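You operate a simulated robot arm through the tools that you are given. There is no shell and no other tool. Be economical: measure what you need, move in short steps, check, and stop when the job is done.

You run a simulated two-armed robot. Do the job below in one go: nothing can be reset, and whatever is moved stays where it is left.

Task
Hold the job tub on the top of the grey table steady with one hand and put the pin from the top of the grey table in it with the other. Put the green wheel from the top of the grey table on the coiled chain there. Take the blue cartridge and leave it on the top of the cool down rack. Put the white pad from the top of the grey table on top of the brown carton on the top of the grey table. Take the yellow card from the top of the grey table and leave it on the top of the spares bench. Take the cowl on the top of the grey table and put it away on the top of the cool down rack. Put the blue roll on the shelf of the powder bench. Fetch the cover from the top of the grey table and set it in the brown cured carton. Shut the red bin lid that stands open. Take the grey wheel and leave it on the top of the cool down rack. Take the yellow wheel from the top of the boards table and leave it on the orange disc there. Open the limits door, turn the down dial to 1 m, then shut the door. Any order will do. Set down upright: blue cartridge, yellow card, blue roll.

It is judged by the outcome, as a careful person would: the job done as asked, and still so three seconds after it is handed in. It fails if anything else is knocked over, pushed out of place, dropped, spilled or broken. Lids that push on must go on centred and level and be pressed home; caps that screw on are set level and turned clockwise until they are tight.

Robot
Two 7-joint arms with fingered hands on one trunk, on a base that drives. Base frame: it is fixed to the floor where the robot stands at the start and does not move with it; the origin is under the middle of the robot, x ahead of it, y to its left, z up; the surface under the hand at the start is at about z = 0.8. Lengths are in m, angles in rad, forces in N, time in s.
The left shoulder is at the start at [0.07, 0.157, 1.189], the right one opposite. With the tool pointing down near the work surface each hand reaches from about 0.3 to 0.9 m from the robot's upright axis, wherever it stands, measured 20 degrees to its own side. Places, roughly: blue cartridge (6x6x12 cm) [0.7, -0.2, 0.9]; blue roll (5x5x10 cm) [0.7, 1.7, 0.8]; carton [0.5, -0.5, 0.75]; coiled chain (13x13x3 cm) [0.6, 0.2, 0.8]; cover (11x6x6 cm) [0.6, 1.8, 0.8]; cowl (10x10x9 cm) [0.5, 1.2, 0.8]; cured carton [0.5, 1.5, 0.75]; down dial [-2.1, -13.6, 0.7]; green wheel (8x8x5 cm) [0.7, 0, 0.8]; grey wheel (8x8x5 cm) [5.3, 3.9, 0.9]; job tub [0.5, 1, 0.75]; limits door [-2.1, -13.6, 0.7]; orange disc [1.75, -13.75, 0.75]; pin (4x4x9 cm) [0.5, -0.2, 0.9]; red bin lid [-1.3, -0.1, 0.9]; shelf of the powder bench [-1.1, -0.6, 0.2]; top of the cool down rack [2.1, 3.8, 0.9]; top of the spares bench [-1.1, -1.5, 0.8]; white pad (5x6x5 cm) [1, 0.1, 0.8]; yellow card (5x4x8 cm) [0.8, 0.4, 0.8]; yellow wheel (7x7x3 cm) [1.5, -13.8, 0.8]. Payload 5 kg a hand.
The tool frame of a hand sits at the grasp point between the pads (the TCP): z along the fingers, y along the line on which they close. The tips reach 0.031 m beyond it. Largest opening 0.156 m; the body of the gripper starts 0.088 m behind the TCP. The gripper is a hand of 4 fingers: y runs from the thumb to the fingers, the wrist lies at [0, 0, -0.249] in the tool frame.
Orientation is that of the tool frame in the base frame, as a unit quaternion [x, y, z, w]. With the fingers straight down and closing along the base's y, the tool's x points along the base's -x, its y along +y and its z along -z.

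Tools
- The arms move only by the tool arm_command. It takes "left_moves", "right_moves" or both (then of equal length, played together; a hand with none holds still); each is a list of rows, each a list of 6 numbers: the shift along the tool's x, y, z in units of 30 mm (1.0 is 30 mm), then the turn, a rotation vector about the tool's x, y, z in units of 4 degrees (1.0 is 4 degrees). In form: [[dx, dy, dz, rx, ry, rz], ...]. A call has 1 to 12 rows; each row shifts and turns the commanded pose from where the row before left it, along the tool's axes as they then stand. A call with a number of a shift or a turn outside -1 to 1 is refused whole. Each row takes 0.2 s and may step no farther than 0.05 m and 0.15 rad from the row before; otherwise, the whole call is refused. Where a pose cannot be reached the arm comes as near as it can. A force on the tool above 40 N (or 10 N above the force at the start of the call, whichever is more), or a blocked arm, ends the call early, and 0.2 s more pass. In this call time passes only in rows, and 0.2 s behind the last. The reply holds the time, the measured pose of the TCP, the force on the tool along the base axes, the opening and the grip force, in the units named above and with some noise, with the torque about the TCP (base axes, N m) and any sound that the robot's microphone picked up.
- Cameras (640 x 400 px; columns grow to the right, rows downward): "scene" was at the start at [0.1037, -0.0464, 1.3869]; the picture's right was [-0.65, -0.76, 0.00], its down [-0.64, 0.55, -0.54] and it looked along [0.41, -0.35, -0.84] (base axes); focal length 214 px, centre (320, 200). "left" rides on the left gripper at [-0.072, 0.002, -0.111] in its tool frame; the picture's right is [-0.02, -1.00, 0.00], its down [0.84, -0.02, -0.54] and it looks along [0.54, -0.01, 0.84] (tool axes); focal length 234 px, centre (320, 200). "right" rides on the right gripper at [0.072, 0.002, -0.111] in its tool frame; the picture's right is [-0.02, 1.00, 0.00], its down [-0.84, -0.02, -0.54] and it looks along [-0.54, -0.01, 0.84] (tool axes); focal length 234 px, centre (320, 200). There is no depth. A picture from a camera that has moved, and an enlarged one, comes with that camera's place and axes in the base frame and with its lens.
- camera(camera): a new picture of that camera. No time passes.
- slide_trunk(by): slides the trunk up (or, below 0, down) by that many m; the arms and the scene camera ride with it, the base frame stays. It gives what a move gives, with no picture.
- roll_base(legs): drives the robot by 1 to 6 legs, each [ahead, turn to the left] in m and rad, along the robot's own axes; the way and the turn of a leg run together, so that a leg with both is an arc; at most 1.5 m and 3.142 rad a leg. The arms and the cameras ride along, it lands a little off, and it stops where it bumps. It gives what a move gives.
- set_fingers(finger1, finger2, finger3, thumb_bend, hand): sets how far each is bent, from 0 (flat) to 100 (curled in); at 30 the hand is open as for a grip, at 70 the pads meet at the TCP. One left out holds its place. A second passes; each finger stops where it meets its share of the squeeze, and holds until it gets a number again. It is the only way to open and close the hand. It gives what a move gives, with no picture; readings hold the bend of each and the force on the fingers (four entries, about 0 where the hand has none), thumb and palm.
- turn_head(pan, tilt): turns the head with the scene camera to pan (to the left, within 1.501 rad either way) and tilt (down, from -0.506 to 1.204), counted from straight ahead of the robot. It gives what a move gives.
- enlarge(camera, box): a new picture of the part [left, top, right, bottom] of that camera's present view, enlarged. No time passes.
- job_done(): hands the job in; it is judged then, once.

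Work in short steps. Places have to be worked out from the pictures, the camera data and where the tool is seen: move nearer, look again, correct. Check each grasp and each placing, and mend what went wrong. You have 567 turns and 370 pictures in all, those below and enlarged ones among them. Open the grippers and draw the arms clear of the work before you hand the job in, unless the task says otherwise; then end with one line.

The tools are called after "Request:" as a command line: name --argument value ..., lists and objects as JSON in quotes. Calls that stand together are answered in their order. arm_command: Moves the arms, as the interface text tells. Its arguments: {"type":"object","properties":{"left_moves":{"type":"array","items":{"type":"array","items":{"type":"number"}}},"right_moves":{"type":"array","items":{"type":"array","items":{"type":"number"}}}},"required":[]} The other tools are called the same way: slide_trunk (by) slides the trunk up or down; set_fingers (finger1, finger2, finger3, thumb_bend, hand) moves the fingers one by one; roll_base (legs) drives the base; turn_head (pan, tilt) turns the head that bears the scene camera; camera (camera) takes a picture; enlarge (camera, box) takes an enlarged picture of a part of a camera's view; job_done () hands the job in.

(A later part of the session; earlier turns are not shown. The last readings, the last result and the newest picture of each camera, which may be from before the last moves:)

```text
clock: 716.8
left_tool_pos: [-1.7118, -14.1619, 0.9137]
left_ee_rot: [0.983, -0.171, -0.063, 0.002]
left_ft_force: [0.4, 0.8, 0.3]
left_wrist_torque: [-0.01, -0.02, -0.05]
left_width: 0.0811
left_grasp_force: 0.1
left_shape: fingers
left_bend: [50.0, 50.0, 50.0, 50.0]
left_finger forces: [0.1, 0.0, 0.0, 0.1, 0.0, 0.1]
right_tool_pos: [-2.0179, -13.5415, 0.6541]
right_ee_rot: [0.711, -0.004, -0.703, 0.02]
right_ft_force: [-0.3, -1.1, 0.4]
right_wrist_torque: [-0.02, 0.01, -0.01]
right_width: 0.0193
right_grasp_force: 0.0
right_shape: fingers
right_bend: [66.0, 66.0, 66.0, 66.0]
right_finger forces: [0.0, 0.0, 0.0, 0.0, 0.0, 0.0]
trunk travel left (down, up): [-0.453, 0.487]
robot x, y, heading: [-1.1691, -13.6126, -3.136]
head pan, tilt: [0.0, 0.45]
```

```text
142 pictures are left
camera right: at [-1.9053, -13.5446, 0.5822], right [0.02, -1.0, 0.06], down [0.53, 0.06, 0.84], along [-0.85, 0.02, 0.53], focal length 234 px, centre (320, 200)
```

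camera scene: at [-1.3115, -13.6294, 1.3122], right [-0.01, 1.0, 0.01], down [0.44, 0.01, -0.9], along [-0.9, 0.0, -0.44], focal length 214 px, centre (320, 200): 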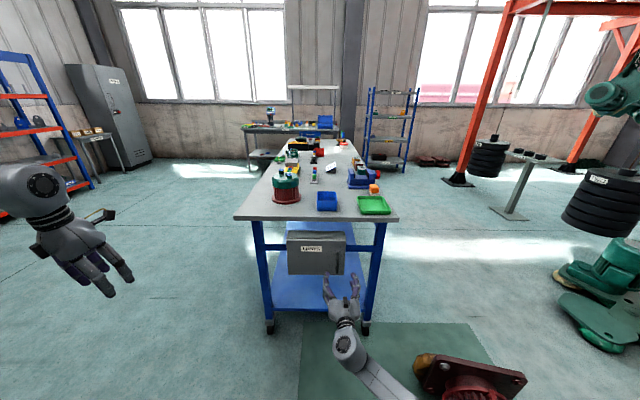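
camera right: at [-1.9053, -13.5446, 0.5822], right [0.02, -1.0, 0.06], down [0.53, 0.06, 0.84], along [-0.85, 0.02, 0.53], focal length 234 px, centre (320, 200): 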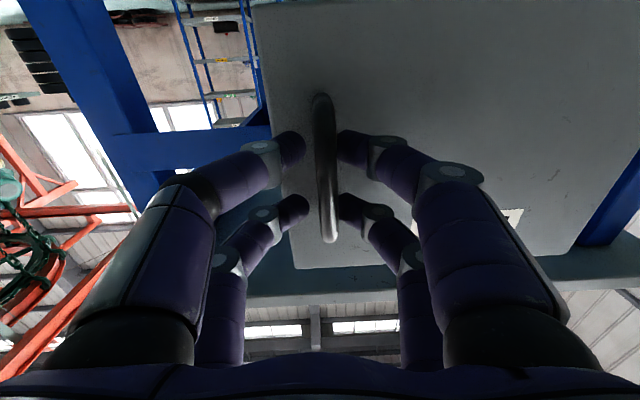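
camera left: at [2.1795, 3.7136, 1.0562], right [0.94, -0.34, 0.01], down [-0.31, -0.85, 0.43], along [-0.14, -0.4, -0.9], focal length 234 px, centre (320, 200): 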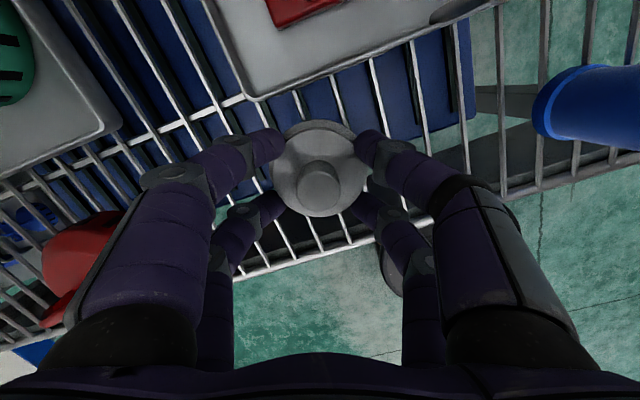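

Request:
set_fingers --hand "right" --finger1 75 --finger2 75 --finger3 75 --thumb_bend 75

Request:
camera --camera "right"

```text
clock: 717.8
left_tool_pos: [-1.7124, -14.1629, 0.9127]
left_ee_rot: [0.983, -0.172, -0.065, 0.001]
left_ft_force: [-0.5, 0.9, 0.1]
left_wrist_torque: [0.01, 0.01, 0.0]
left_width: 0.0811
left_grasp_force: 0.0
left_shape: fingers
left_bend: [50.0, 50.0, 50.0, 50.0]
left_finger forces: [0.0, 0.1, 0.0, 0.1, 0.0, 0.1]
right_tool_pos: [-2.0179, -13.5435, 0.6546]
right_ee_rot: [0.711, -0.005, -0.703, 0.02]
right_ft_force: [-2.4, -2.4, -0.9]
right_wrist_torque: [0.07, -0.06, 0.0]
right_width: 0.0
right_grasp_force: 0.1
right_shape: fingers
right_bend: [73.0, 73.0, 73.0, 73.0]
right_finger forces: [0.1, 0.0, 0.0, 0.0, 0.0, 0.1]
trunk travel left (down, up): [-0.453, 0.487]
robot x, y, heading: [-1.1711, -13.6153, -3.139]
head pan, tilt: [0.0, 0.45]
```

```text
141 pictures are left
camera right: at [-1.9055, -13.545, 0.582], right [0.02, -1.0, 0.06], down [0.53, 0.06, 0.84], along [-0.85, 0.01, 0.53], focal length 234 px, centre (320, 200)
```

right: 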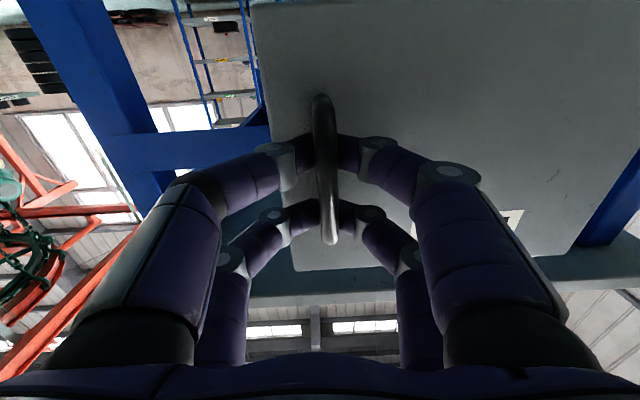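

The fingers are hooked behind the bar. I pull gently along the door's arc.

Request:
arm_command --right_moves '[[0, 0.06, -0.66, 0.5, 0, 0], [0, 0.06, -0.66, 0.5, 0, 0], [0, 0.17, -0.64, 0.5, 0, 0], [0, 0.17, -0.64, 0.5, 0, 0]]'

Request:
camera --camera "right"

Request:
enlarge --camera "scene" --box '[250, 190, 410, 310]'

```text
clock: 718.8
left_tool_pos: [-1.7128, -14.1648, 0.9108]
left_ee_rot: [0.983, -0.172, -0.064, 0.0]
left_ft_force: [-0.3, -0.7, 0.2]
left_wrist_torque: [0.01, 0.02, -0.01]
left_width: 0.081
left_grasp_force: 0.2
left_shape: fingers
left_bend: [50.0, 50.0, 50.0, 50.0]
left_finger forces: [0.0, 0.0, 0.0, 0.0, 0.0, 0.1]
right_tool_pos: [-1.9413, -13.5621, 0.6546]
right_ee_rot: [0.712, -0.053, -0.7, -0.03]
right_ft_force: [-14.3, -23.5, -5.7]
right_wrist_torque: [0.11, -0.05, -0.05]
right_width: 0.0034
right_grasp_force: 13.5
right_shape: fingers
right_bend: [72.0, 72.0, 75.0, 75.0]
right_finger forces: [12.7, 14.7, 0.0, 0.0, 0.0, 0.1]
trunk travel left (down, up): [-0.453, 0.487]
robot x, y, heading: [-1.1689, -13.6101, -3.136]
head pan, tilt: [0.0, 0.45]
```

```text
140 pictures are left
camera right: at [-1.8304, -13.5782, 0.5831], right [-0.12, -0.99, 0.06], down [0.53, -0.01, 0.85], along [-0.84, 0.13, 0.53], focal length 234 px, centre (320, 200)
```

right: 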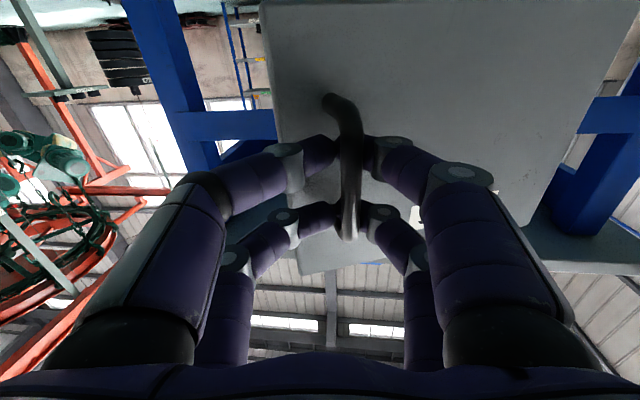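

```text
3.33 times, centred on (330, 250) of scene
camera zoom: at [-1.3135, -13.6325, 1.312], right [-0.01, 1.0, 0.01], down [0.44, 0.02, -0.9], along [-0.9, 0.0, -0.44], focal length 715 px, centre (287, 33)
```

zoom: 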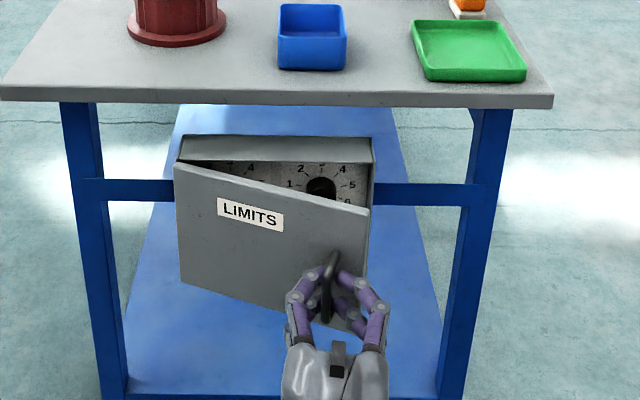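

The door is opening and dials show inside. I continue with more sideways motion following the arc.

Request:
arm_command --right_moves '[[0, 0.55, -0.5, 0.7, 0, 0], [0, 0.5, -0.5, 0.7, 0, 0], [0, 0.45, -0.55, 0.7, 0, 0], [0, 0.5, -0.5, 0.7, 0, 0]]'

Request:
enlarge --camera "scene" --box '[250, 190, 410, 310]'

```text
clock: 719.8
left_tool_pos: [-1.7113, -14.1634, 0.9131]
left_ee_rot: [0.983, -0.172, -0.063, 0.001]
left_ft_force: [-0.4, 0.5, -0.5]
left_wrist_torque: [0.0, -0.01, 0.02]
left_width: 0.0809
left_grasp_force: 0.1
left_shape: fingers
left_bend: [50.0, 50.0, 50.0, 50.0]
left_finger forces: [0.0, 0.1, 0.0, 0.0, 0.0, 0.0]
right_tool_pos: [-1.8908, -13.628, 0.656]
right_ee_rot: [0.705, -0.124, -0.691, -0.102]
right_ft_force: [10.3, 10.1, -9.1]
right_wrist_torque: [-0.12, 0.1, -0.27]
right_width: 0.0
right_grasp_force: 7.0
right_shape: fingers
right_bend: [72.0, 73.0, 74.0, 74.0]
right_finger forces: [0.1, 0.1, 14.2, 0.0, 0.1, 0.0]
trunk travel left (down, up): [-0.453, 0.487]
robot x, y, heading: [-1.1725, -13.611, -3.139]
head pan, tilt: [0.0, 0.45]
```

```text
3.33 times, centred on (330, 250) of scene
camera zoom: at [-1.3111, -13.6291, 1.3121], right [0.0, 1.0, 0.01], down [0.44, 0.01, -0.9], along [-0.9, 0.0, -0.44], focal length 715 px, centre (287, 33)
```

zoom: 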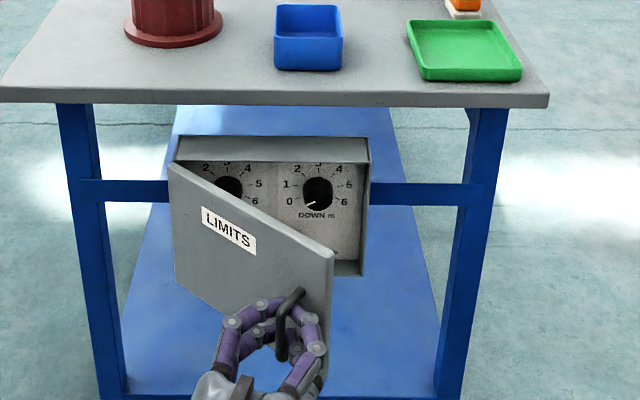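

Door is ~45° open; the right-hand dial is "DOWN m" at 0. I continue opening.

Request:
arm_command --right_moves '[[0, 0.5, -0.8, 0.7, 0, 0], [0, 0.62, -0.7, 0.7, 0, 0], [0, 0.75, -0.55, 0.7, 0, 0], [0, 0.8, -0.4, 0.7, 0, 0]]'

Request:
enlarge --camera "scene" --box '[250, 190, 410, 310]'

```text
clock: 720.6
left_tool_pos: [-1.7123, -14.1531, 0.9196]
left_ee_rot: [0.983, -0.171, -0.062, 0.008]
left_ft_force: [-1.5, 0.3, 0.3]
left_wrist_torque: [-0.04, -0.03, 0.01]
left_width: 0.081
left_grasp_force: 0.0
left_shape: fingers
left_bend: [50.0, 50.0, 50.0, 50.0]
left_finger forces: [0.0, 0.0, 0.0, 0.0, 0.0, 0.0]
right_tool_pos: [-1.8629, -13.6485, 0.6441]
right_ee_rot: [-0.688, 0.144, 0.693, 0.164]
right_ft_force: [-19.6, -9.9, 10.7]
right_wrist_torque: [-0.13, 0.2, 0.04]
right_width: 0.0016
right_grasp_force: 14.0
right_shape: fingers
right_bend: [72.0, 71.0, 75.0, 75.0]
right_finger forces: [15.7, 12.0, 0.0, 0.1, 0.0, 0.0]
trunk travel left (down, up): [-0.453, 0.487]
robot x, y, heading: [-1.1713, -13.6143, -3.139]
head pan, tilt: [0.0, 0.45]
stopped in row 3 (right hand): the force on the tool passed its limit at 45 N (the readings are from after the stop); the commanded pose is now the measured one
```

```text
3.33 times, centred on (330, 250) of scene
camera zoom: at [-1.3148, -13.6291, 1.3123], right [-0.01, 1.0, 0.01], down [0.44, 0.01, -0.9], along [-0.9, 0.0, -0.44], focal length 715 px, centre (287, 33)
```

zoom: 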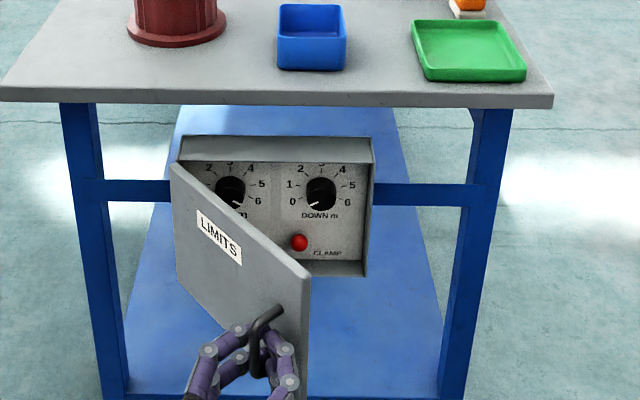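

The door is ~58° open but the hooked hand now strains. I release the handle and will push the door further open from its inner side.

Request:
arm_command --right_moves '[[0, 0, 0.35, 0, 0, 0]]'

Request:
set_fingers --hand "right" --finger1 58 --finger2 58 --finger3 58 --thumb_bend 58

Request:
arm_command --right_moves '[[0, 0, -0.9, 0, 0, 0], [0, 0, -0.9, 0, 0, 0], [0, 0, -0.9, 0, 0, 0], [0, 0, -0.9, 0, 0, 0]]'

Request:
enlarge --camera "scene" --box '[250, 190, 410, 310]'

```text
clock: 721.0
left_tool_pos: [-1.7103, -14.1551, 0.919]
left_ee_rot: [0.983, -0.171, -0.063, 0.006]
left_ft_force: [0.1, 0.3, 0.1]
left_wrist_torque: [0.01, -0.02, -0.01]
left_width: 0.0808
left_grasp_force: 0.1
left_shape: fingers
left_bend: [50.0, 50.0, 50.0, 50.0]
left_finger forces: [0.0, 0.0, 0.0, 0.0, 0.1, 0.0]
right_tool_pos: [-1.8686, -13.6425, 0.6436]
right_ee_rot: [-0.687, 0.144, 0.693, 0.165]
right_ft_force: [-9.5, -5.9, 15.4]
right_wrist_torque: [-0.13, 0.27, 0.1]
right_width: 0.0002
right_grasp_force: 13.5
right_shape: fingers
right_bend: [72.0, 72.0, 75.0, 75.0]
right_finger forces: [15.2, 8.8, 0.0, 0.0, 2.8, 0.1]
trunk travel left (down, up): [-0.453, 0.487]
robot x, y, heading: [-1.1734, -13.6143, -3.133]
head pan, tilt: [0.0, 0.45]
```

```text
clock: 722.0
left_tool_pos: [-1.7112, -14.1537, 0.9189]
left_ee_rot: [0.983, -0.172, -0.063, 0.006]
left_ft_force: [-0.2, -0.8, -0.7]
left_wrist_torque: [0.01, -0.02, 0.01]
left_width: 0.0808
left_grasp_force: 0.0
left_shape: fingers
left_bend: [50.0, 50.0, 50.0, 50.0]
left_finger forces: [0.0, 0.1, 0.1, 0.0, 0.1, 0.1]
right_tool_pos: [-1.868, -13.6424, 0.6408]
right_ee_rot: [-0.689, 0.142, 0.691, 0.166]
right_ft_force: [0.5, -0.1, -0.1]
right_wrist_torque: [0.0, 0.01, 0.0]
right_width: 0.0524
right_grasp_force: 0.1
right_shape: fingers
right_bend: [57.0, 57.0, 57.0, 57.0]
right_finger forces: [0.1, 0.1, 0.1, 0.0, 0.0, 0.1]
trunk travel left (down, up): [-0.453, 0.487]
robot x, y, heading: [-1.1708, -13.6113, -3.13]
head pan, tilt: [0.0, 0.45]
```

```text
clock: 723.0
left_tool_pos: [-1.7095, -14.1544, 0.918]
left_ee_rot: [0.983, -0.171, -0.063, 0.006]
left_ft_force: [-0.5, -0.3, 1.4]
left_wrist_torque: [0.02, -0.01, -0.02]
left_width: 0.0811
left_grasp_force: 0.1
left_shape: fingers
left_bend: [50.0, 50.0, 50.0, 50.0]
left_finger forces: [0.0, 0.0, 0.1, 0.0, 0.1, 0.0]
right_tool_pos: [-1.7708, -13.6889, 0.6403]
right_ee_rot: [-0.689, 0.144, 0.691, 0.167]
right_ft_force: [0.1, 0.1, -0.5]
right_wrist_torque: [0.01, 0.03, 0.0]
right_width: 0.0526
right_grasp_force: 0.1
right_shape: fingers
right_bend: [57.0, 57.0, 57.0, 57.0]
right_finger forces: [0.1, 0.0, 0.1, 0.0, 0.0, 0.0]
trunk travel left (down, up): [-0.453, 0.487]
robot x, y, heading: [-1.1726, -13.6127, -3.138]
head pan, tilt: [0.0, 0.45]
```

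```text
3.33 times, centred on (330, 250) of scene
camera zoom: at [-1.3114, -13.6304, 1.3123], right [-0.01, 1.0, 0.01], down [0.43, 0.01, -0.9], along [-0.9, 0.0, -0.43], focal length 715 px, centre (287, 33)
```

zoom: 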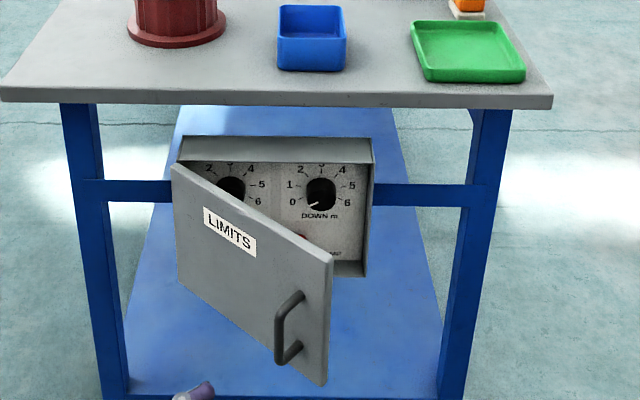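

The door is about 45° open. I straighten the hand and move it to the opening's right side with a fist.

Request:
set_fingers --hand "right" --finger1 72 --finger2 72 --finger3 72 --thumb_bend 72

Request:
arm_command --right_moves '[[0, -0.95, -0.3, -1, 0, 0], [0, -0.95, 0, -1, 0, 0], [0, -0.95, 0, -1, 0, 0], [0, -0.95, 0, -1, 0, 0], [0, -0.95, 0, -1, 0, 0], [0, -0.95, 0, -1, 0, 0], [0, -0.6, 0, 0, 0, 0]]'

Request:
camera --camera "right"

Request:
enlarge --camera "scene" --box '[250, 190, 410, 310]'

```text
clock: 724.0
left_tool_pos: [-1.7111, -14.1547, 0.9181]
left_ee_rot: [0.983, -0.171, -0.063, 0.006]
left_ft_force: [0.6, -0.4, 0.5]
left_wrist_torque: [0.01, 0.03, -0.03]
left_width: 0.0808
left_grasp_force: 0.0
left_shape: fingers
left_bend: [50.0, 50.0, 50.0, 50.0]
left_finger forces: [0.1, 0.1, 0.0, 0.1, 0.0, 0.0]
right_tool_pos: [-1.7723, -13.6882, 0.6407]
right_ee_rot: [-0.689, 0.144, 0.691, 0.167]
right_ft_force: [-0.1, 0.0, 1.2]
right_wrist_torque: [-0.01, 0.01, 0.01]
right_width: 0.0011
right_grasp_force: 0.0
right_shape: fingers
right_bend: [71.0, 71.0, 71.0, 71.0]
right_finger forces: [0.1, 0.1, 0.1, 0.1, 0.1, 0.1]
trunk travel left (down, up): [-0.453, 0.487]
robot x, y, heading: [-1.1694, -13.6108, -3.13]
head pan, tilt: [0.0, 0.45]
```

```text
clock: 725.6
left_tool_pos: [-1.7102, -14.1553, 0.9181]
left_ee_rot: [0.983, -0.17, -0.063, 0.007]
left_ft_force: [-0.8, -0.4, 0.1]
left_wrist_torque: [0.02, 0.03, 0.0]
left_width: 0.0809
left_grasp_force: 0.0
left_shape: fingers
left_bend: [50.0, 50.0, 50.0, 50.0]
left_finger forces: [0.1, 0.1, 0.1, 0.0, 0.0, 0.0]
right_tool_pos: [-1.7172, -13.5109, 0.6463]
right_ee_rot: [0.708, 0.003, -0.706, -0.019]
right_ft_force: [0.4, 0.2, -0.1]
right_wrist_torque: [-0.02, 0.0, -0.01]
right_width: 0.0011
right_grasp_force: 0.0
right_shape: fingers
right_bend: [71.0, 71.0, 71.0, 71.0]
right_finger forces: [0.0, 0.1, 0.0, 0.0, 0.1, 0.0]
trunk travel left (down, up): [-0.453, 0.487]
robot x, y, heading: [-1.1702, -13.6132, -3.131]
head pan, tilt: [0.0, 0.45]
```

```text
135 pictures are left
camera right: at [-1.606, -13.5125, 0.5733], right [-0.02, -1.0, -0.01], down [0.54, -0.02, 0.84], along [-0.84, 0.01, 0.54], focal length 234 px, centre (320, 200)
```

right: 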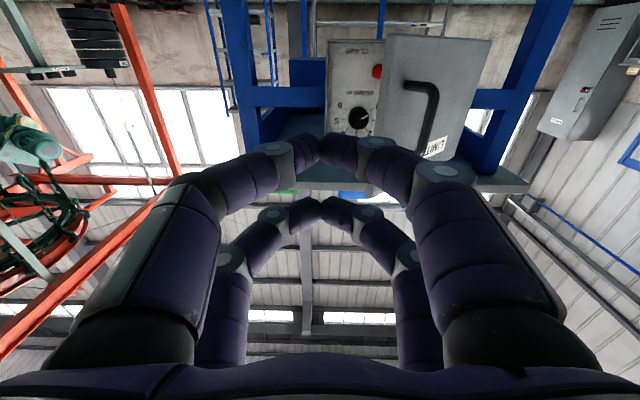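

```text
3.33 times, centred on (330, 250) of scene
camera zoom: at [-1.3116, -13.6301, 1.3123], right [-0.01, 1.0, 0.01], down [0.43, 0.01, -0.9], along [-0.9, 0.0, -0.44], focal length 715 px, centre (287, 33)
```

zoom: 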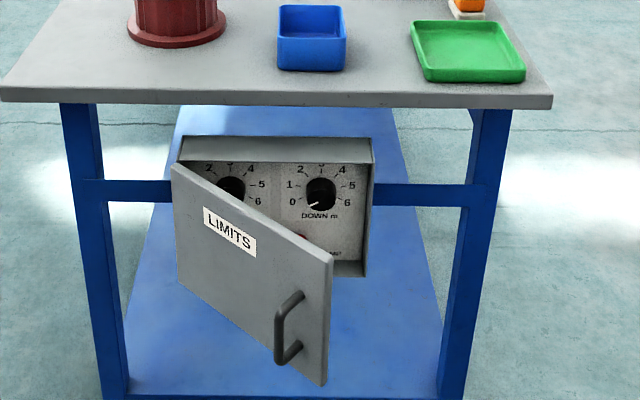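

I go forward beside the door's edge at y≈-13.47, then sweep toward -y to push the door open.

Request:
arm_command --right_moves '[[0, -0.7, 0, 0, 0, 0], [0, -0.7, 0, 0, 0, 0], [0, 0, 0.95, 0, 0, 0], [0, 0, 0.95, 0, 0, 0], [0, 0, 0.95, 0, 0, 0], [0, 0, 0.95, 0, 0, 0], [0, 0, 0.95, 0, 0, 0], [0, 0, 0.95, 0, 0, 0], [0, 0, 0.95, 0, 0, 0], [0, 0, 0.8, 0, 0, 0]]'

Request:
arm_command --right_moves '[[0, 0.9, 0, 0, 0, 0], [0, 0.9, 0, 0, 0, 0], [0, 0.9, 0, 0, 0, 0], [0, 0.9, 0, 0, 0, 0], [0, 0.9, 0, 0, 0, 0]]'

Request:
enlarge --camera "scene" --box '[250, 190, 410, 310]'

```text
clock: 727.8
left_tool_pos: [-1.711, -14.1554, 0.9192]
left_ee_rot: [0.983, -0.172, -0.063, 0.007]
left_ft_force: [-0.5, -0.3, -0.4]
left_wrist_torque: [-0.02, -0.06, -0.01]
left_width: 0.0809
left_grasp_force: 0.0
left_shape: fingers
left_bend: [50.0, 50.0, 50.0, 50.0]
left_finger forces: [0.0, 0.0, 0.0, 0.0, 0.1, 0.0]
right_tool_pos: [-1.9403, -13.4637, 0.6468]
right_ee_rot: [0.709, 0.003, -0.705, -0.02]
right_ft_force: [0.5, -0.1, -0.8]
right_wrist_torque: [-0.03, -0.03, 0.02]
right_width: 0.001
right_grasp_force: 0.1
right_shape: fingers
right_bend: [71.0, 71.0, 71.0, 71.0]
right_finger forces: [0.0, 0.0, 0.1, 0.0, 0.0, 0.1]
trunk travel left (down, up): [-0.453, 0.487]
robot x, y, heading: [-1.1703, -13.6102, -3.132]
head pan, tilt: [0.0, 0.45]
```

```text
clock: 729.0
left_tool_pos: [-1.7114, -14.1552, 0.9184]
left_ee_rot: [0.983, -0.171, -0.064, 0.007]
left_ft_force: [0.1, -0.5, 1.2]
left_wrist_torque: [-0.01, 0.0, 0.03]
left_width: 0.081
left_grasp_force: 0.1
left_shape: fingers
left_bend: [50.0, 50.0, 50.0, 50.0]
left_finger forces: [0.0, 0.1, 0.0, 0.0, 0.0, 0.0]
right_tool_pos: [-1.9431, -13.5972, 0.6431]
right_ee_rot: [0.708, 0.002, -0.706, -0.021]
right_ft_force: [4.1, 2.3, 1.6]
right_wrist_torque: [-0.06, -0.02, 0.4]
right_width: 0.0011
right_grasp_force: 2.4
right_shape: fingers
right_bend: [71.0, 71.0, 71.0, 71.0]
right_finger forces: [0.0, 0.0, 0.0, 0.1, 0.1, 3.9]
trunk travel left (down, up): [-0.453, 0.487]
robot x, y, heading: [-1.1677, -13.6128, -3.135]
head pan, tilt: [0.0, 0.45]
```

```text
3.33 times, centred on (330, 250) of scene
camera zoom: at [-1.3107, -13.6304, 1.3124], right [-0.01, 1.0, 0.01], down [0.43, 0.01, -0.9], along [-0.9, 0.0, -0.43], focal length 715 px, centre (287, 33)
```

zoom: 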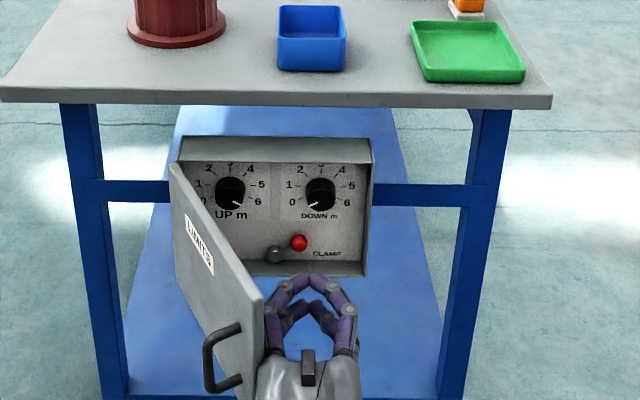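

The door yields well. I continue sweeping until it is past 90°.

Request:
arm_command --right_moves '[[0, 0.9, -0.1, 0, 0, 0], [0, 0.9, -0.1, 0, 0, 0], [0, 0.9, -0.1, 0, 0, 0], [0, 0.9, -0.1, 0, 0, 0], [0, 0.9, -0.1, 0, 0, 0], [0, 0.6, 0, 0, 0, 0]]'

Request:
enlarge --camera "scene" --box '[250, 190, 410, 310]'

```text
clock: 729.3
left_tool_pos: [-1.7117, -14.1434, 0.9232]
left_ee_rot: [0.983, -0.172, -0.061, 0.012]
left_ft_force: [0.1, 0.9, -0.1]
left_wrist_torque: [-0.05, 0.01, 0.02]
left_width: 0.0808
left_grasp_force: 0.1
left_shape: fingers
left_bend: [50.0, 50.0, 50.0, 50.0]
left_finger forces: [0.0, 0.0, 0.1, 0.0, 0.0, 0.1]
right_tool_pos: [-1.9408, -13.6048, 0.6395]
right_ee_rot: [0.709, -0.002, -0.705, -0.017]
right_ft_force: [0.0, 0.1, -1.0]
right_wrist_torque: [0.03, 0.0, -0.04]
right_width: 0.001
right_grasp_force: 0.0
right_shape: fingers
right_bend: [71.0, 71.0, 71.0, 71.0]
right_finger forces: [0.1, 0.0, 0.0, 0.0, 0.1, 0.1]
trunk travel left (down, up): [-0.453, 0.487]
robot x, y, heading: [-1.1703, -13.6071, -3.138]
head pan, tilt: [0.0, 0.45]
stopped in row 1 (right hand): the force on the tool passed its limit at 48 N (the readings are from after the stop); the commanded pose is now the measured one
```

```text
3.33 times, centred on (330, 250) of scene
camera zoom: at [-1.3119, -13.6291, 1.3122], right [-0.01, 1.0, 0.01], down [0.44, 0.01, -0.9], along [-0.9, 0.0, -0.44], focal length 715 px, centre (287, 33)
```

zoom: 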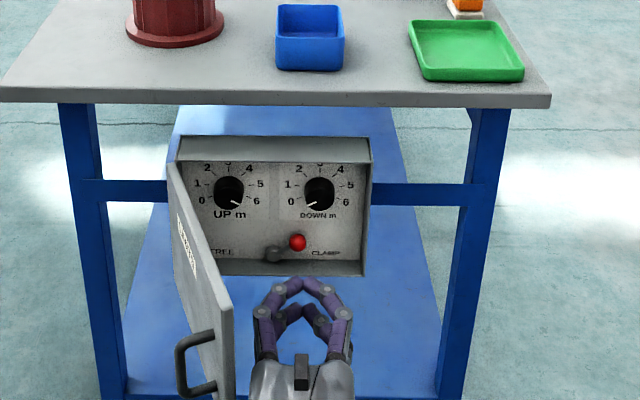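

A brief bump, but the door moved to ~80°. I nudge it further in smaller steps.

Request:
arm_command --right_moves '[[0, 0.4, 0, 0, 0, 0], [0, 0.4, 0, 0, 0, 0], [0, 0.4, 0, 0, 0, 0], [0, 0.4, 0, 0, 0, 0], [0, 0.4, 0, 0, 0, 0], [0, 0.4, 0, 0, 0, 0], [0, 0.4, 0, 0, 0, 0], [0, 0.4, 0, 0, 0, 0]]'

Request:
enlarge --camera "scene" --box '[250, 190, 410, 310]'

```text
clock: 730.6
left_tool_pos: [-1.7126, -14.1332, 0.929]
left_ee_rot: [0.983, -0.173, -0.06, 0.017]
left_ft_force: [-0.7, 0.1, 0.4]
left_wrist_torque: [-0.03, -0.05, 0.02]
left_width: 0.081
left_grasp_force: 0.1
left_shape: fingers
left_bend: [50.0, 50.0, 50.0, 50.0]
left_finger forces: [0.0, 0.0, 0.0, 0.0, 0.1, 0.0]
right_tool_pos: [-1.9392, -13.6611, 0.6351]
right_ee_rot: [0.71, -0.003, -0.704, -0.012]
right_ft_force: [0.9, -1.1, -1.1]
right_wrist_torque: [-0.02, -0.03, 0.0]
right_width: 0.0014
right_grasp_force: 0.1
right_shape: fingers
right_bend: [71.0, 71.0, 71.0, 71.0]
right_finger forces: [0.0, 0.1, 0.0, 0.0, 0.0, 0.0]
trunk travel left (down, up): [-0.453, 0.487]
robot x, y, heading: [-1.171, -13.6124, -3.133]
head pan, tilt: [0.0, 0.45]
stopped in row 6 (right hand): the force on the tool passed its limit at 43 N (the readings are from after the stop); the commanded pose is now the measured one
```

```text
3.33 times, centred on (330, 250) of scene
camera zoom: at [-1.3125, -13.6287, 1.3121], right [-0.01, 1.0, 0.01], down [0.44, 0.01, -0.9], along [-0.9, 0.0, -0.44], focal length 715 px, centre (287, 33)
```

zoom: 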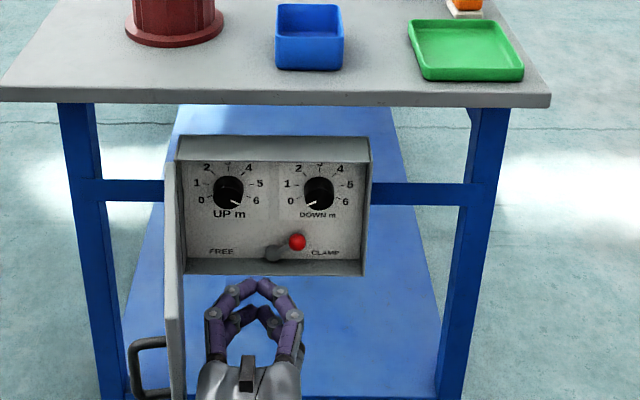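

The door is open past 90°. The DOWN pointer is at 0; marks are 40° apart, so I need a 40° clockwise turn. I draw back and look at the dial with the right hand camera.

Request:
arm_command --right_moves '[[0, -0.3, -0.9, 0, 0, 0], [0, -0.3, -0.9, 0, 0, 0], [0, -0.3, -0.9, 0, 0, 0], [-0.6, -0.8, -0.9, 0, 0, 0], [-0.8, -0.8, 0, 0, 0, 0], [-0.8, -0.2, 0, 0, 0, 0]]'

Request:
camera --camera "right"

Request:
enlarge --camera "scene" --box '[285, 210, 355, 265]'

```text
clock: 732.0
left_tool_pos: [-1.7107, -14.1357, 0.9286]
left_ee_rot: [0.983, -0.173, -0.062, 0.017]
left_ft_force: [-0.5, 0.5, 0.3]
left_wrist_torque: [0.03, -0.01, -0.03]
left_width: 0.0813
left_grasp_force: 0.1
left_shape: fingers
left_bend: [50.0, 50.0, 50.0, 50.0]
left_finger forces: [0.0, 0.0, 0.0, 0.0, 0.0, 0.0]
right_tool_pos: [-1.8273, -13.5838, 0.7056]
right_ee_rot: [0.71, -0.002, -0.705, -0.011]
right_ft_force: [0.5, 0.1, 0.0]
right_wrist_torque: [0.01, 0.01, 0.0]
right_width: 0.0009
right_grasp_force: 0.0
right_shape: fingers
right_bend: [71.0, 71.0, 71.0, 71.0]
right_finger forces: [0.0, 0.0, 0.1, 0.1, 0.0, 0.0]
trunk travel left (down, up): [-0.453, 0.487]
robot x, y, heading: [-1.1686, -13.6088, -3.139]
head pan, tilt: [0.0, 0.45]
```

```text
130 pictures are left
camera right: at [-1.7169, -13.5869, 0.6327], right [-0.02, -1.0, 0.01], down [0.54, 0.0, 0.84], along [-0.84, 0.02, 0.54], focal length 234 px, centre (320, 200)
```

right: 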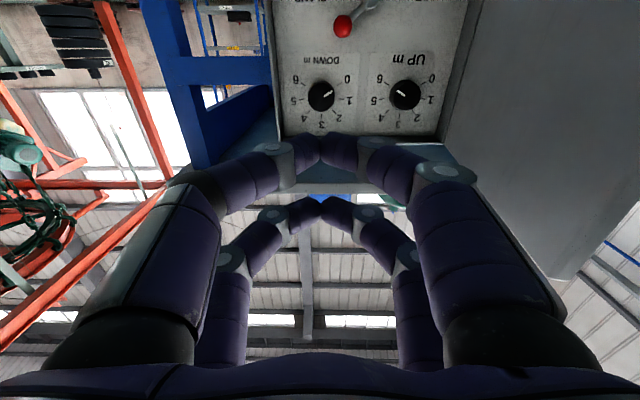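

```text
7.27 times, centred on (320, 238) of scene
camera zoom: at [-1.3105, -13.6299, 1.3123], right [-0.01, 1.0, 0.01], down [0.43, 0.01, -0.9], along [-0.9, 0.0, -0.43], focal length 1560 px, centre (320, -73)
```

zoom: 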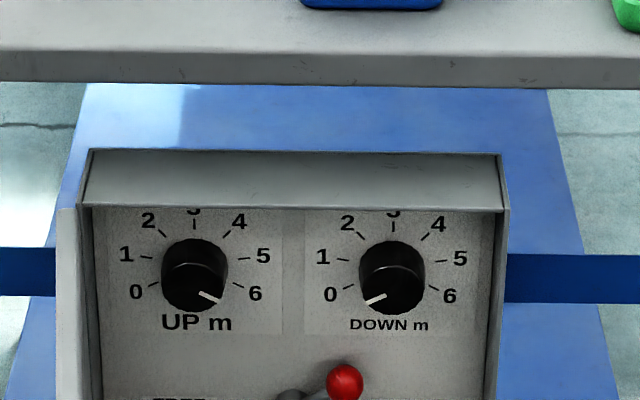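

The DOWN knob is at (-2.097,-13.582,0.692), about 4.4 cm wide. I open slightly, align, and approach part-way.

Request:
set_fingers --hand "right" --finger1 55 --finger2 55 --finger3 55 --thumb_bend 55

Request:
arm_command --right_moves '[[0.45, 0, 0.6, 0, 0, 0], [0, 0, 0.9, 0, 0, 0], [0, 0, 0.9, 0, 0, 0], [0, 0, 0.9, 0, 0, 0], [0, 0, 0.9, 0, 0, 0]]'

Request:
camera --camera "right"

Request:
enlarge --camera "scene" --box '[285, 210, 355, 265]'

```text
clock: 733.0
left_tool_pos: [-1.7099, -14.1347, 0.9271]
left_ee_rot: [0.983, -0.172, -0.061, 0.017]
left_ft_force: [0.3, 0.1, -0.5]
left_wrist_torque: [0.02, 0.01, 0.02]
left_width: 0.0812
left_grasp_force: 0.2
left_shape: fingers
left_bend: [50.0, 50.0, 50.0, 50.0]
left_finger forces: [0.0, 0.0, 0.1, 0.1, 0.0, 0.1]
right_tool_pos: [-1.8294, -13.5853, 0.7052]
right_ee_rot: [0.71, -0.003, -0.704, -0.012]
right_ft_force: [0.5, -0.2, 0.4]
right_wrist_torque: [0.0, -0.03, -0.01]
right_width: 0.0607
right_grasp_force: 0.1
right_shape: fingers
right_bend: [55.0, 55.0, 55.0, 55.0]
right_finger forces: [0.0, 0.1, 0.0, 0.1, 0.0, 0.0]
trunk travel left (down, up): [-0.453, 0.487]
robot x, y, heading: [-1.172, -13.6076, -3.136]
head pan, tilt: [0.0, 0.45]
```

```text
clock: 734.2
left_tool_pos: [-1.7116, -14.1348, 0.9275]
left_ee_rot: [0.983, -0.174, -0.06, 0.017]
left_ft_force: [-0.9, -0.6, 0.0]
left_wrist_torque: [0.02, -0.02, 0.02]
left_width: 0.0811
left_grasp_force: 0.0
left_shape: fingers
left_bend: [50.0, 50.0, 50.0, 50.0]
left_finger forces: [0.0, 0.0, 0.0, 0.0, 0.0, 0.1]
right_tool_pos: [-1.9559, -13.5812, 0.6888]
right_ee_rot: [0.71, -0.003, -0.704, -0.013]
right_ft_force: [1.4, 0.0, -0.2]
right_wrist_torque: [0.01, 0.02, 0.0]
right_width: 0.0605
right_grasp_force: 0.1
right_shape: fingers
right_bend: [55.0, 55.0, 55.0, 55.0]
right_finger forces: [0.1, 0.1, 0.0, 0.1, 0.0, 0.0]
trunk travel left (down, up): [-0.453, 0.487]
robot x, y, heading: [-1.1706, -13.6073, -3.138]
head pan, tilt: [0.0, 0.45]
```

```text
128 pictures are left
camera right: at [-1.844, -13.5832, 0.6169], right [-0.02, -1.0, 0.01], down [0.54, 0.0, 0.84], along [-0.84, 0.02, 0.54], focal length 234 px, centre (320, 200)
```

right: 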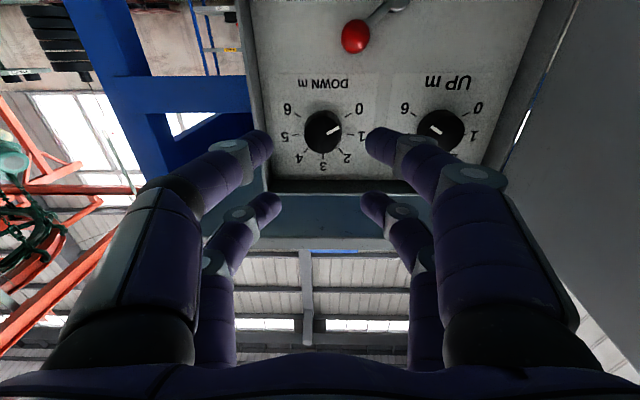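

```text
7.27 times, centred on (320, 238) of scene
camera zoom: at [-1.3116, -13.63, 1.3122], right [-0.01, 1.0, 0.01], down [0.44, 0.01, -0.9], along [-0.9, 0.0, -0.44], focal length 1560 px, centre (320, -73)
```

zoom: 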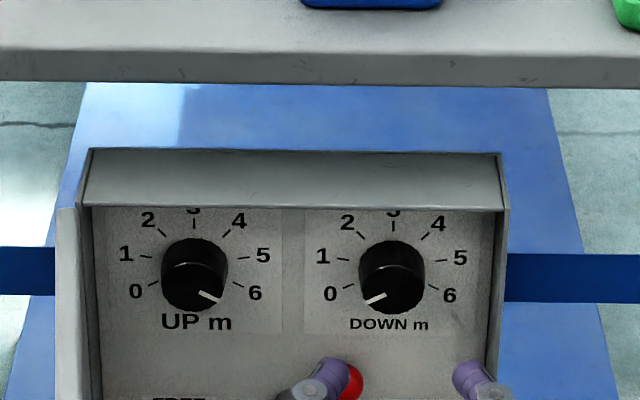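

Aligned. I move in further.

Request:
arm_command --right_moves '[[-0.1, 0, 0.8, 0, 0, 0], [0, 0, 0.8, 0, 0, 0], [0, 0, 0.8, 0, 0, 0]]'

Request:
camera --camera "right"

Request:
enlarge --camera "scene" --box '[285, 210, 355, 265]'

```text
clock: 735.0
left_tool_pos: [-1.7112, -14.1363, 0.9292]
left_ee_rot: [0.983, -0.172, -0.06, 0.016]
left_ft_force: [-0.3, 0.5, 0.0]
left_wrist_torque: [0.01, 0.0, 0.0]
left_width: 0.0809
left_grasp_force: 0.1
left_shape: fingers
left_bend: [50.0, 50.0, 50.0, 50.0]
left_finger forces: [0.0, 0.0, 0.0, 0.0, 0.0, 0.0]
right_tool_pos: [-2.0265, -13.5806, 0.6907]
right_ee_rot: [0.71, -0.002, -0.704, -0.012]
right_ft_force: [-0.6, 1.0, 0.0]
right_wrist_torque: [0.01, 0.04, 0.01]
right_width: 0.0606
right_grasp_force: 0.1
right_shape: fingers
right_bend: [55.0, 55.0, 55.0, 55.0]
right_finger forces: [0.1, 0.0, 0.0, 0.1, 0.1, 0.1]
trunk travel left (down, up): [-0.453, 0.487]
robot x, y, heading: [-1.1718, -13.6108, -3.135]
head pan, tilt: [0.0, 0.45]
```

```text
126 pictures are left
camera right: at [-1.9158, -13.5822, 0.6188], right [-0.02, -1.0, 0.01], down [0.54, 0.0, 0.84], along [-0.84, 0.02, 0.54], focal length 234 px, centre (320, 200)
```

right: 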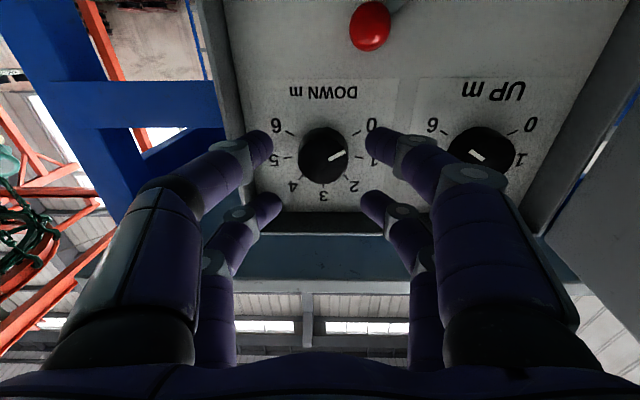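

```text
7.27 times, centred on (320, 238) of scene
camera zoom: at [-1.3117, -13.6302, 1.3122], right [-0.01, 1.0, 0.01], down [0.44, 0.01, -0.9], along [-0.9, 0.0, -0.44], focal length 1560 px, centre (320, -73)
```

zoom: 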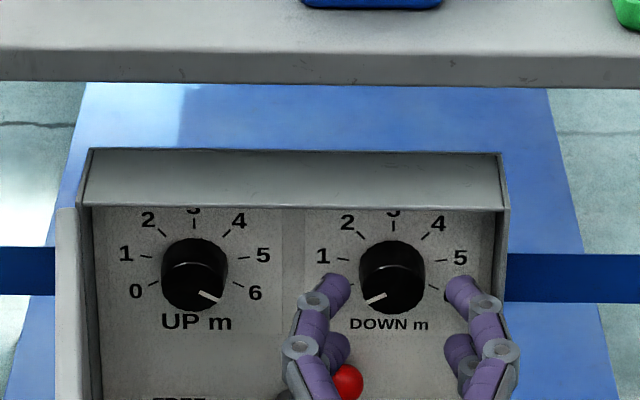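

Request:
arm_command --right_moves '[[0, 0, 0.6, 0, 0, 0], [0, 0, 0.5, 0, 0, 0]]'

Request:
camera --camera "right"

```text
clock: 735.6
left_tool_pos: [-1.7106, -14.1347, 0.9288]
left_ee_rot: [0.983, -0.172, -0.062, 0.016]
left_ft_force: [-0.5, -0.1, 1.5]
left_wrist_torque: [0.02, -0.01, -0.01]
left_width: 0.081
left_grasp_force: 0.1
left_shape: fingers
left_bend: [50.0, 50.0, 50.0, 50.0]
left_finger forces: [0.0, 0.0, 0.1, 0.0, 0.0, 0.0]
right_tool_pos: [-2.0603, -13.5792, 0.6917]
right_ee_rot: [0.71, -0.003, -0.704, -0.012]
right_ft_force: [-0.2, 0.0, -0.4]
right_wrist_torque: [0.04, 0.01, 0.0]
right_width: 0.0606
right_grasp_force: 0.1
right_shape: fingers
right_bend: [55.0, 55.0, 55.0, 55.0]
right_finger forces: [0.1, 0.0, 0.0, 0.1, 0.0, 0.0]
trunk travel left (down, up): [-0.453, 0.487]
robot x, y, heading: [-1.1698, -13.6092, -3.133]
head pan, tilt: [0.0, 0.45]
```

```text
124 pictures are left
camera right: at [-1.949, -13.5815, 0.6195], right [-0.02, -1.0, 0.01], down [0.54, 0.0, 0.84], along [-0.84, 0.02, 0.54], focal length 234 px, centre (320, 200)
```

right: 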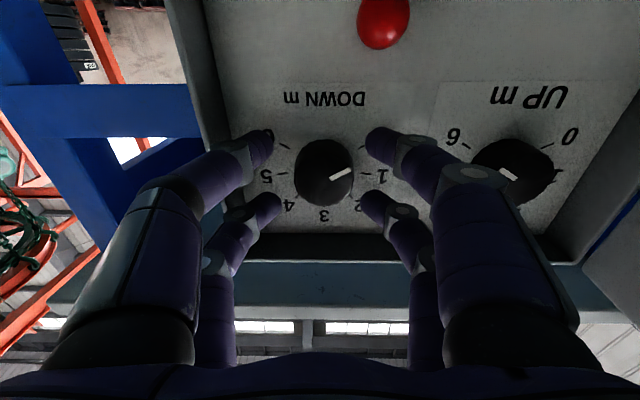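

Request:
arm_command --right_moves '[[0, 0.05, 0.3, 0, 0, 0]]'

Request:
set_fingers --hand "right" --finger1 64 --finger2 64 --finger3 64 --thumb_bend 64

Request:
camera --camera "right"

```text
clock: 736.0
left_tool_pos: [-1.7087, -14.1347, 0.9306]
left_ee_rot: [0.983, -0.173, -0.062, 0.018]
left_ft_force: [0.1, 0.5, 1.0]
left_wrist_torque: [0.0, 0.01, -0.01]
left_width: 0.081
left_grasp_force: 0.1
left_shape: fingers
left_bend: [50.0, 50.0, 50.0, 50.0]
left_finger forces: [0.0, 0.1, 0.1, 0.0, 0.1, 0.0]
right_tool_pos: [-2.0659, -13.5826, 0.6938]
right_ee_rot: [0.71, -0.001, -0.704, -0.012]
right_ft_force: [21.8, 0.0, 0.7]
right_wrist_torque: [0.0, 0.15, 0.81]
right_width: 0.0586
right_grasp_force: 10.7
right_shape: fingers
right_bend: [56.0, 56.0, 55.0, 55.0]
right_finger forces: [8.2, 13.4, 0.1, 0.0, 0.1, 0.1]
trunk travel left (down, up): [-0.453, 0.487]
robot x, y, heading: [-1.171, -13.6124, -3.133]
head pan, tilt: [0.0, 0.45]
```

```text
clock: 737.0
left_tool_pos: [-1.7102, -14.1365, 0.9296]
left_ee_rot: [0.983, -0.173, -0.061, 0.018]
left_ft_force: [0.0, -0.2, -0.3]
left_wrist_torque: [0.03, 0.02, -0.01]
left_width: 0.081
left_grasp_force: 0.0
left_shape: fingers
left_bend: [50.0, 50.0, 50.0, 50.0]
left_finger forces: [0.1, 0.0, 0.0, 0.1, 0.0, 0.0]
right_tool_pos: [-2.0686, -13.5798, 0.6913]
right_ee_rot: [0.71, -0.002, -0.704, -0.012]
right_ft_force: [4.5, -1.1, 0.4]
right_wrist_torque: [0.0, 0.13, 0.13]
right_width: 0.0268
right_grasp_force: 1.8
right_shape: fingers
right_bend: [64.0, 64.0, 64.0, 64.0]
right_finger forces: [0.9, 3.4, 0.1, 0.1, 0.0, 0.0]
trunk travel left (down, up): [-0.453, 0.487]
robot x, y, heading: [-1.1706, -13.615, -3.137]
head pan, tilt: [0.0, 0.45]
```

```text
123 pictures are left
camera right: at [-1.9575, -13.5831, 0.6199], right [-0.02, -1.0, 0.01], down [0.54, 0.0, 0.84], along [-0.84, 0.02, 0.54], focal length 234 px, centre (320, 200)
```

right: 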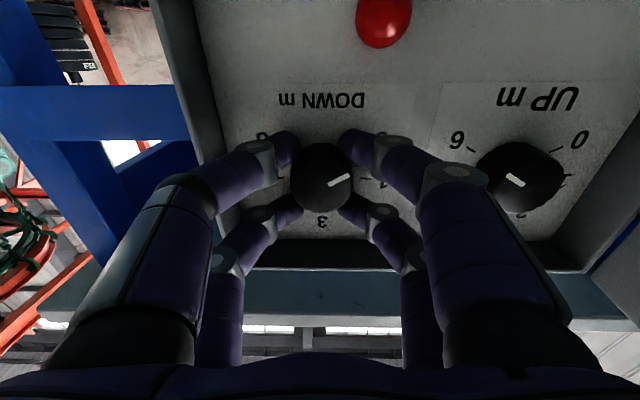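

Request:
arm_command --right_moves '[[0, 0, -0.1, 0, 0, 0]]'

Request:
set_fingers --hand "right" --finger1 69 --finger2 69 --finger3 69 --thumb_bend 69

Request:
camera --camera "right"

```text
clock: 737.4
left_tool_pos: [-1.7105, -14.1356, 0.9284]
left_ee_rot: [0.983, -0.172, -0.061, 0.017]
left_ft_force: [0.4, -0.5, 0.4]
left_wrist_torque: [0.0, -0.01, 0.01]
left_width: 0.0808
left_grasp_force: 0.1
left_shape: fingers
left_bend: [50.0, 50.0, 50.0, 50.0]
left_finger forces: [0.0, 0.0, 0.1, 0.0, 0.1, 0.0]
right_tool_pos: [-2.0657, -13.5792, 0.6914]
right_ee_rot: [0.71, -0.002, -0.704, -0.012]
right_ft_force: [0.1, 0.5, 1.6]
right_wrist_torque: [0.02, -0.02, 0.0]
right_width: 0.0268
right_grasp_force: 0.2
right_shape: fingers
right_bend: [64.0, 64.0, 64.0, 64.0]
right_finger forces: [0.0, 0.4, 0.1, 0.0, 0.0, 0.0]
trunk travel left (down, up): [-0.453, 0.487]
robot x, y, heading: [-1.1699, -13.6111, -3.129]
head pan, tilt: [0.0, 0.45]
```

```text
clock: 738.4
left_tool_pos: [-1.7112, -14.1347, 0.9283]
left_ee_rot: [0.983, -0.173, -0.061, 0.017]
left_ft_force: [0.3, -0.4, 0.2]
left_wrist_torque: [-0.03, -0.01, 0.01]
left_width: 0.0809
left_grasp_force: 0.0
left_shape: fingers
left_bend: [50.0, 50.0, 50.0, 50.0]
left_finger forces: [0.0, 0.0, 0.0, 0.1, 0.0, 0.0]
right_tool_pos: [-2.0655, -13.5809, 0.6908]
right_ee_rot: [0.71, -0.002, -0.704, -0.011]
right_ft_force: [-2.4, 0.8, -0.4]
right_wrist_torque: [-0.02, -0.01, -0.01]
right_width: 0.0176
right_grasp_force: 5.8
right_shape: fingers
right_bend: [66.0, 65.0, 66.0, 68.0]
right_finger forces: [2.9, 3.6, 3.1, 0.0, 2.7, 0.1]
trunk travel left (down, up): [-0.453, 0.487]
robot x, y, heading: [-1.166, -13.6123, -3.134]
head pan, tilt: [0.0, 0.45]
```

```text
122 pictures are left
camera right: at [-1.9548, -13.583, 0.619], right [-0.02, -1.0, 0.01], down [0.54, 0.0, 0.84], along [-0.84, 0.02, 0.54], focal length 234 px, centre (320, 200)
```

right: 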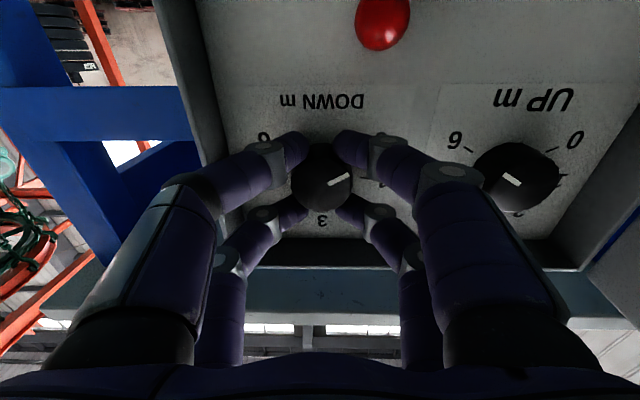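

All four digits now hold the knob evenly. I firm up slightly and turn clockwise by 12°, then check.

Request:
set_fingers --hand "right" --finger1 71 --finger2 71 --finger3 71 --thumb_bend 71

Request:
arm_command --right_moves '[[0, 0, 0, 0, 0, 1], [0, 0, 0, 0, 0, 1], [0, 0, 0, 0, 0, 1]]'

Request:
enlarge --camera "right" --box '[220, 60, 420, 240]'

```text
clock: 739.4
left_tool_pos: [-1.7113, -14.135, 0.9272]
left_ee_rot: [0.983, -0.172, -0.06, 0.016]
left_ft_force: [1.3, -0.2, 0.2]
left_wrist_torque: [0.01, -0.01, -0.05]
left_width: 0.0813
left_grasp_force: 0.0
left_shape: fingers
left_bend: [50.0, 50.0, 50.0, 50.0]
left_finger forces: [0.0, 0.0, 0.0, 0.1, 0.0, 0.1]
right_tool_pos: [-2.0655, -13.5805, 0.6911]
right_ee_rot: [0.71, -0.003, -0.704, -0.012]
right_ft_force: [-4.8, 1.0, 0.9]
right_wrist_torque: [0.04, -0.02, -0.02]
right_width: 0.0157
right_grasp_force: 10.4
right_shape: fingers
right_bend: [66.0, 65.0, 66.0, 69.0]
right_finger forces: [4.8, 6.0, 5.2, 0.0, 4.8, 0.0]
trunk travel left (down, up): [-0.453, 0.487]
robot x, y, heading: [-1.1715, -13.6123, -3.138]
head pan, tilt: [0.0, 0.45]
```

```text
clock: 740.2
left_tool_pos: [-1.7114, -14.1354, 0.9282]
left_ee_rot: [0.983, -0.172, -0.059, 0.016]
left_ft_force: [-0.1, -0.1, -0.3]
left_wrist_torque: [-0.03, -0.04, -0.01]
left_width: 0.081
left_grasp_force: 0.1
left_shape: fingers
left_bend: [50.0, 50.0, 50.0, 50.0]
left_finger forces: [0.1, 0.1, 0.1, 0.0, 0.0, 0.1]
right_tool_pos: [-2.0655, -13.5812, 0.6918]
right_ee_rot: [0.706, -0.078, -0.701, 0.061]
right_ft_force: [-5.1, -0.3, -2.0]
right_wrist_torque: [0.16, -0.03, -0.04]
right_width: 0.0141
right_grasp_force: 14.2
right_shape: fingers
right_bend: [67.0, 65.0, 66.0, 69.0]
right_finger forces: [8.8, 6.0, 8.7, 0.0, 5.4, 0.0]
trunk travel left (down, up): [-0.453, 0.487]
robot x, y, heading: [-1.1695, -13.61, -3.138]
head pan, tilt: [0.0, 0.45]
```

```text
2.22 times, centred on (320, 150) of right
camera zoom: at [-1.9552, -13.5984, 0.6205], right [-0.02, -0.98, 0.22], down [0.54, 0.17, 0.82], along [-0.84, 0.14, 0.52], focal length 520 px, centre (320, 311)
```

zoom: 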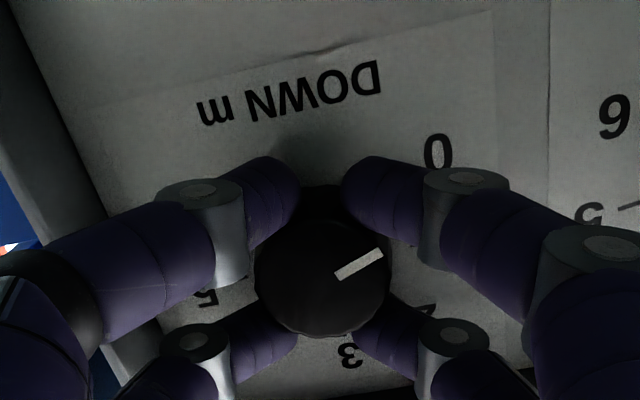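

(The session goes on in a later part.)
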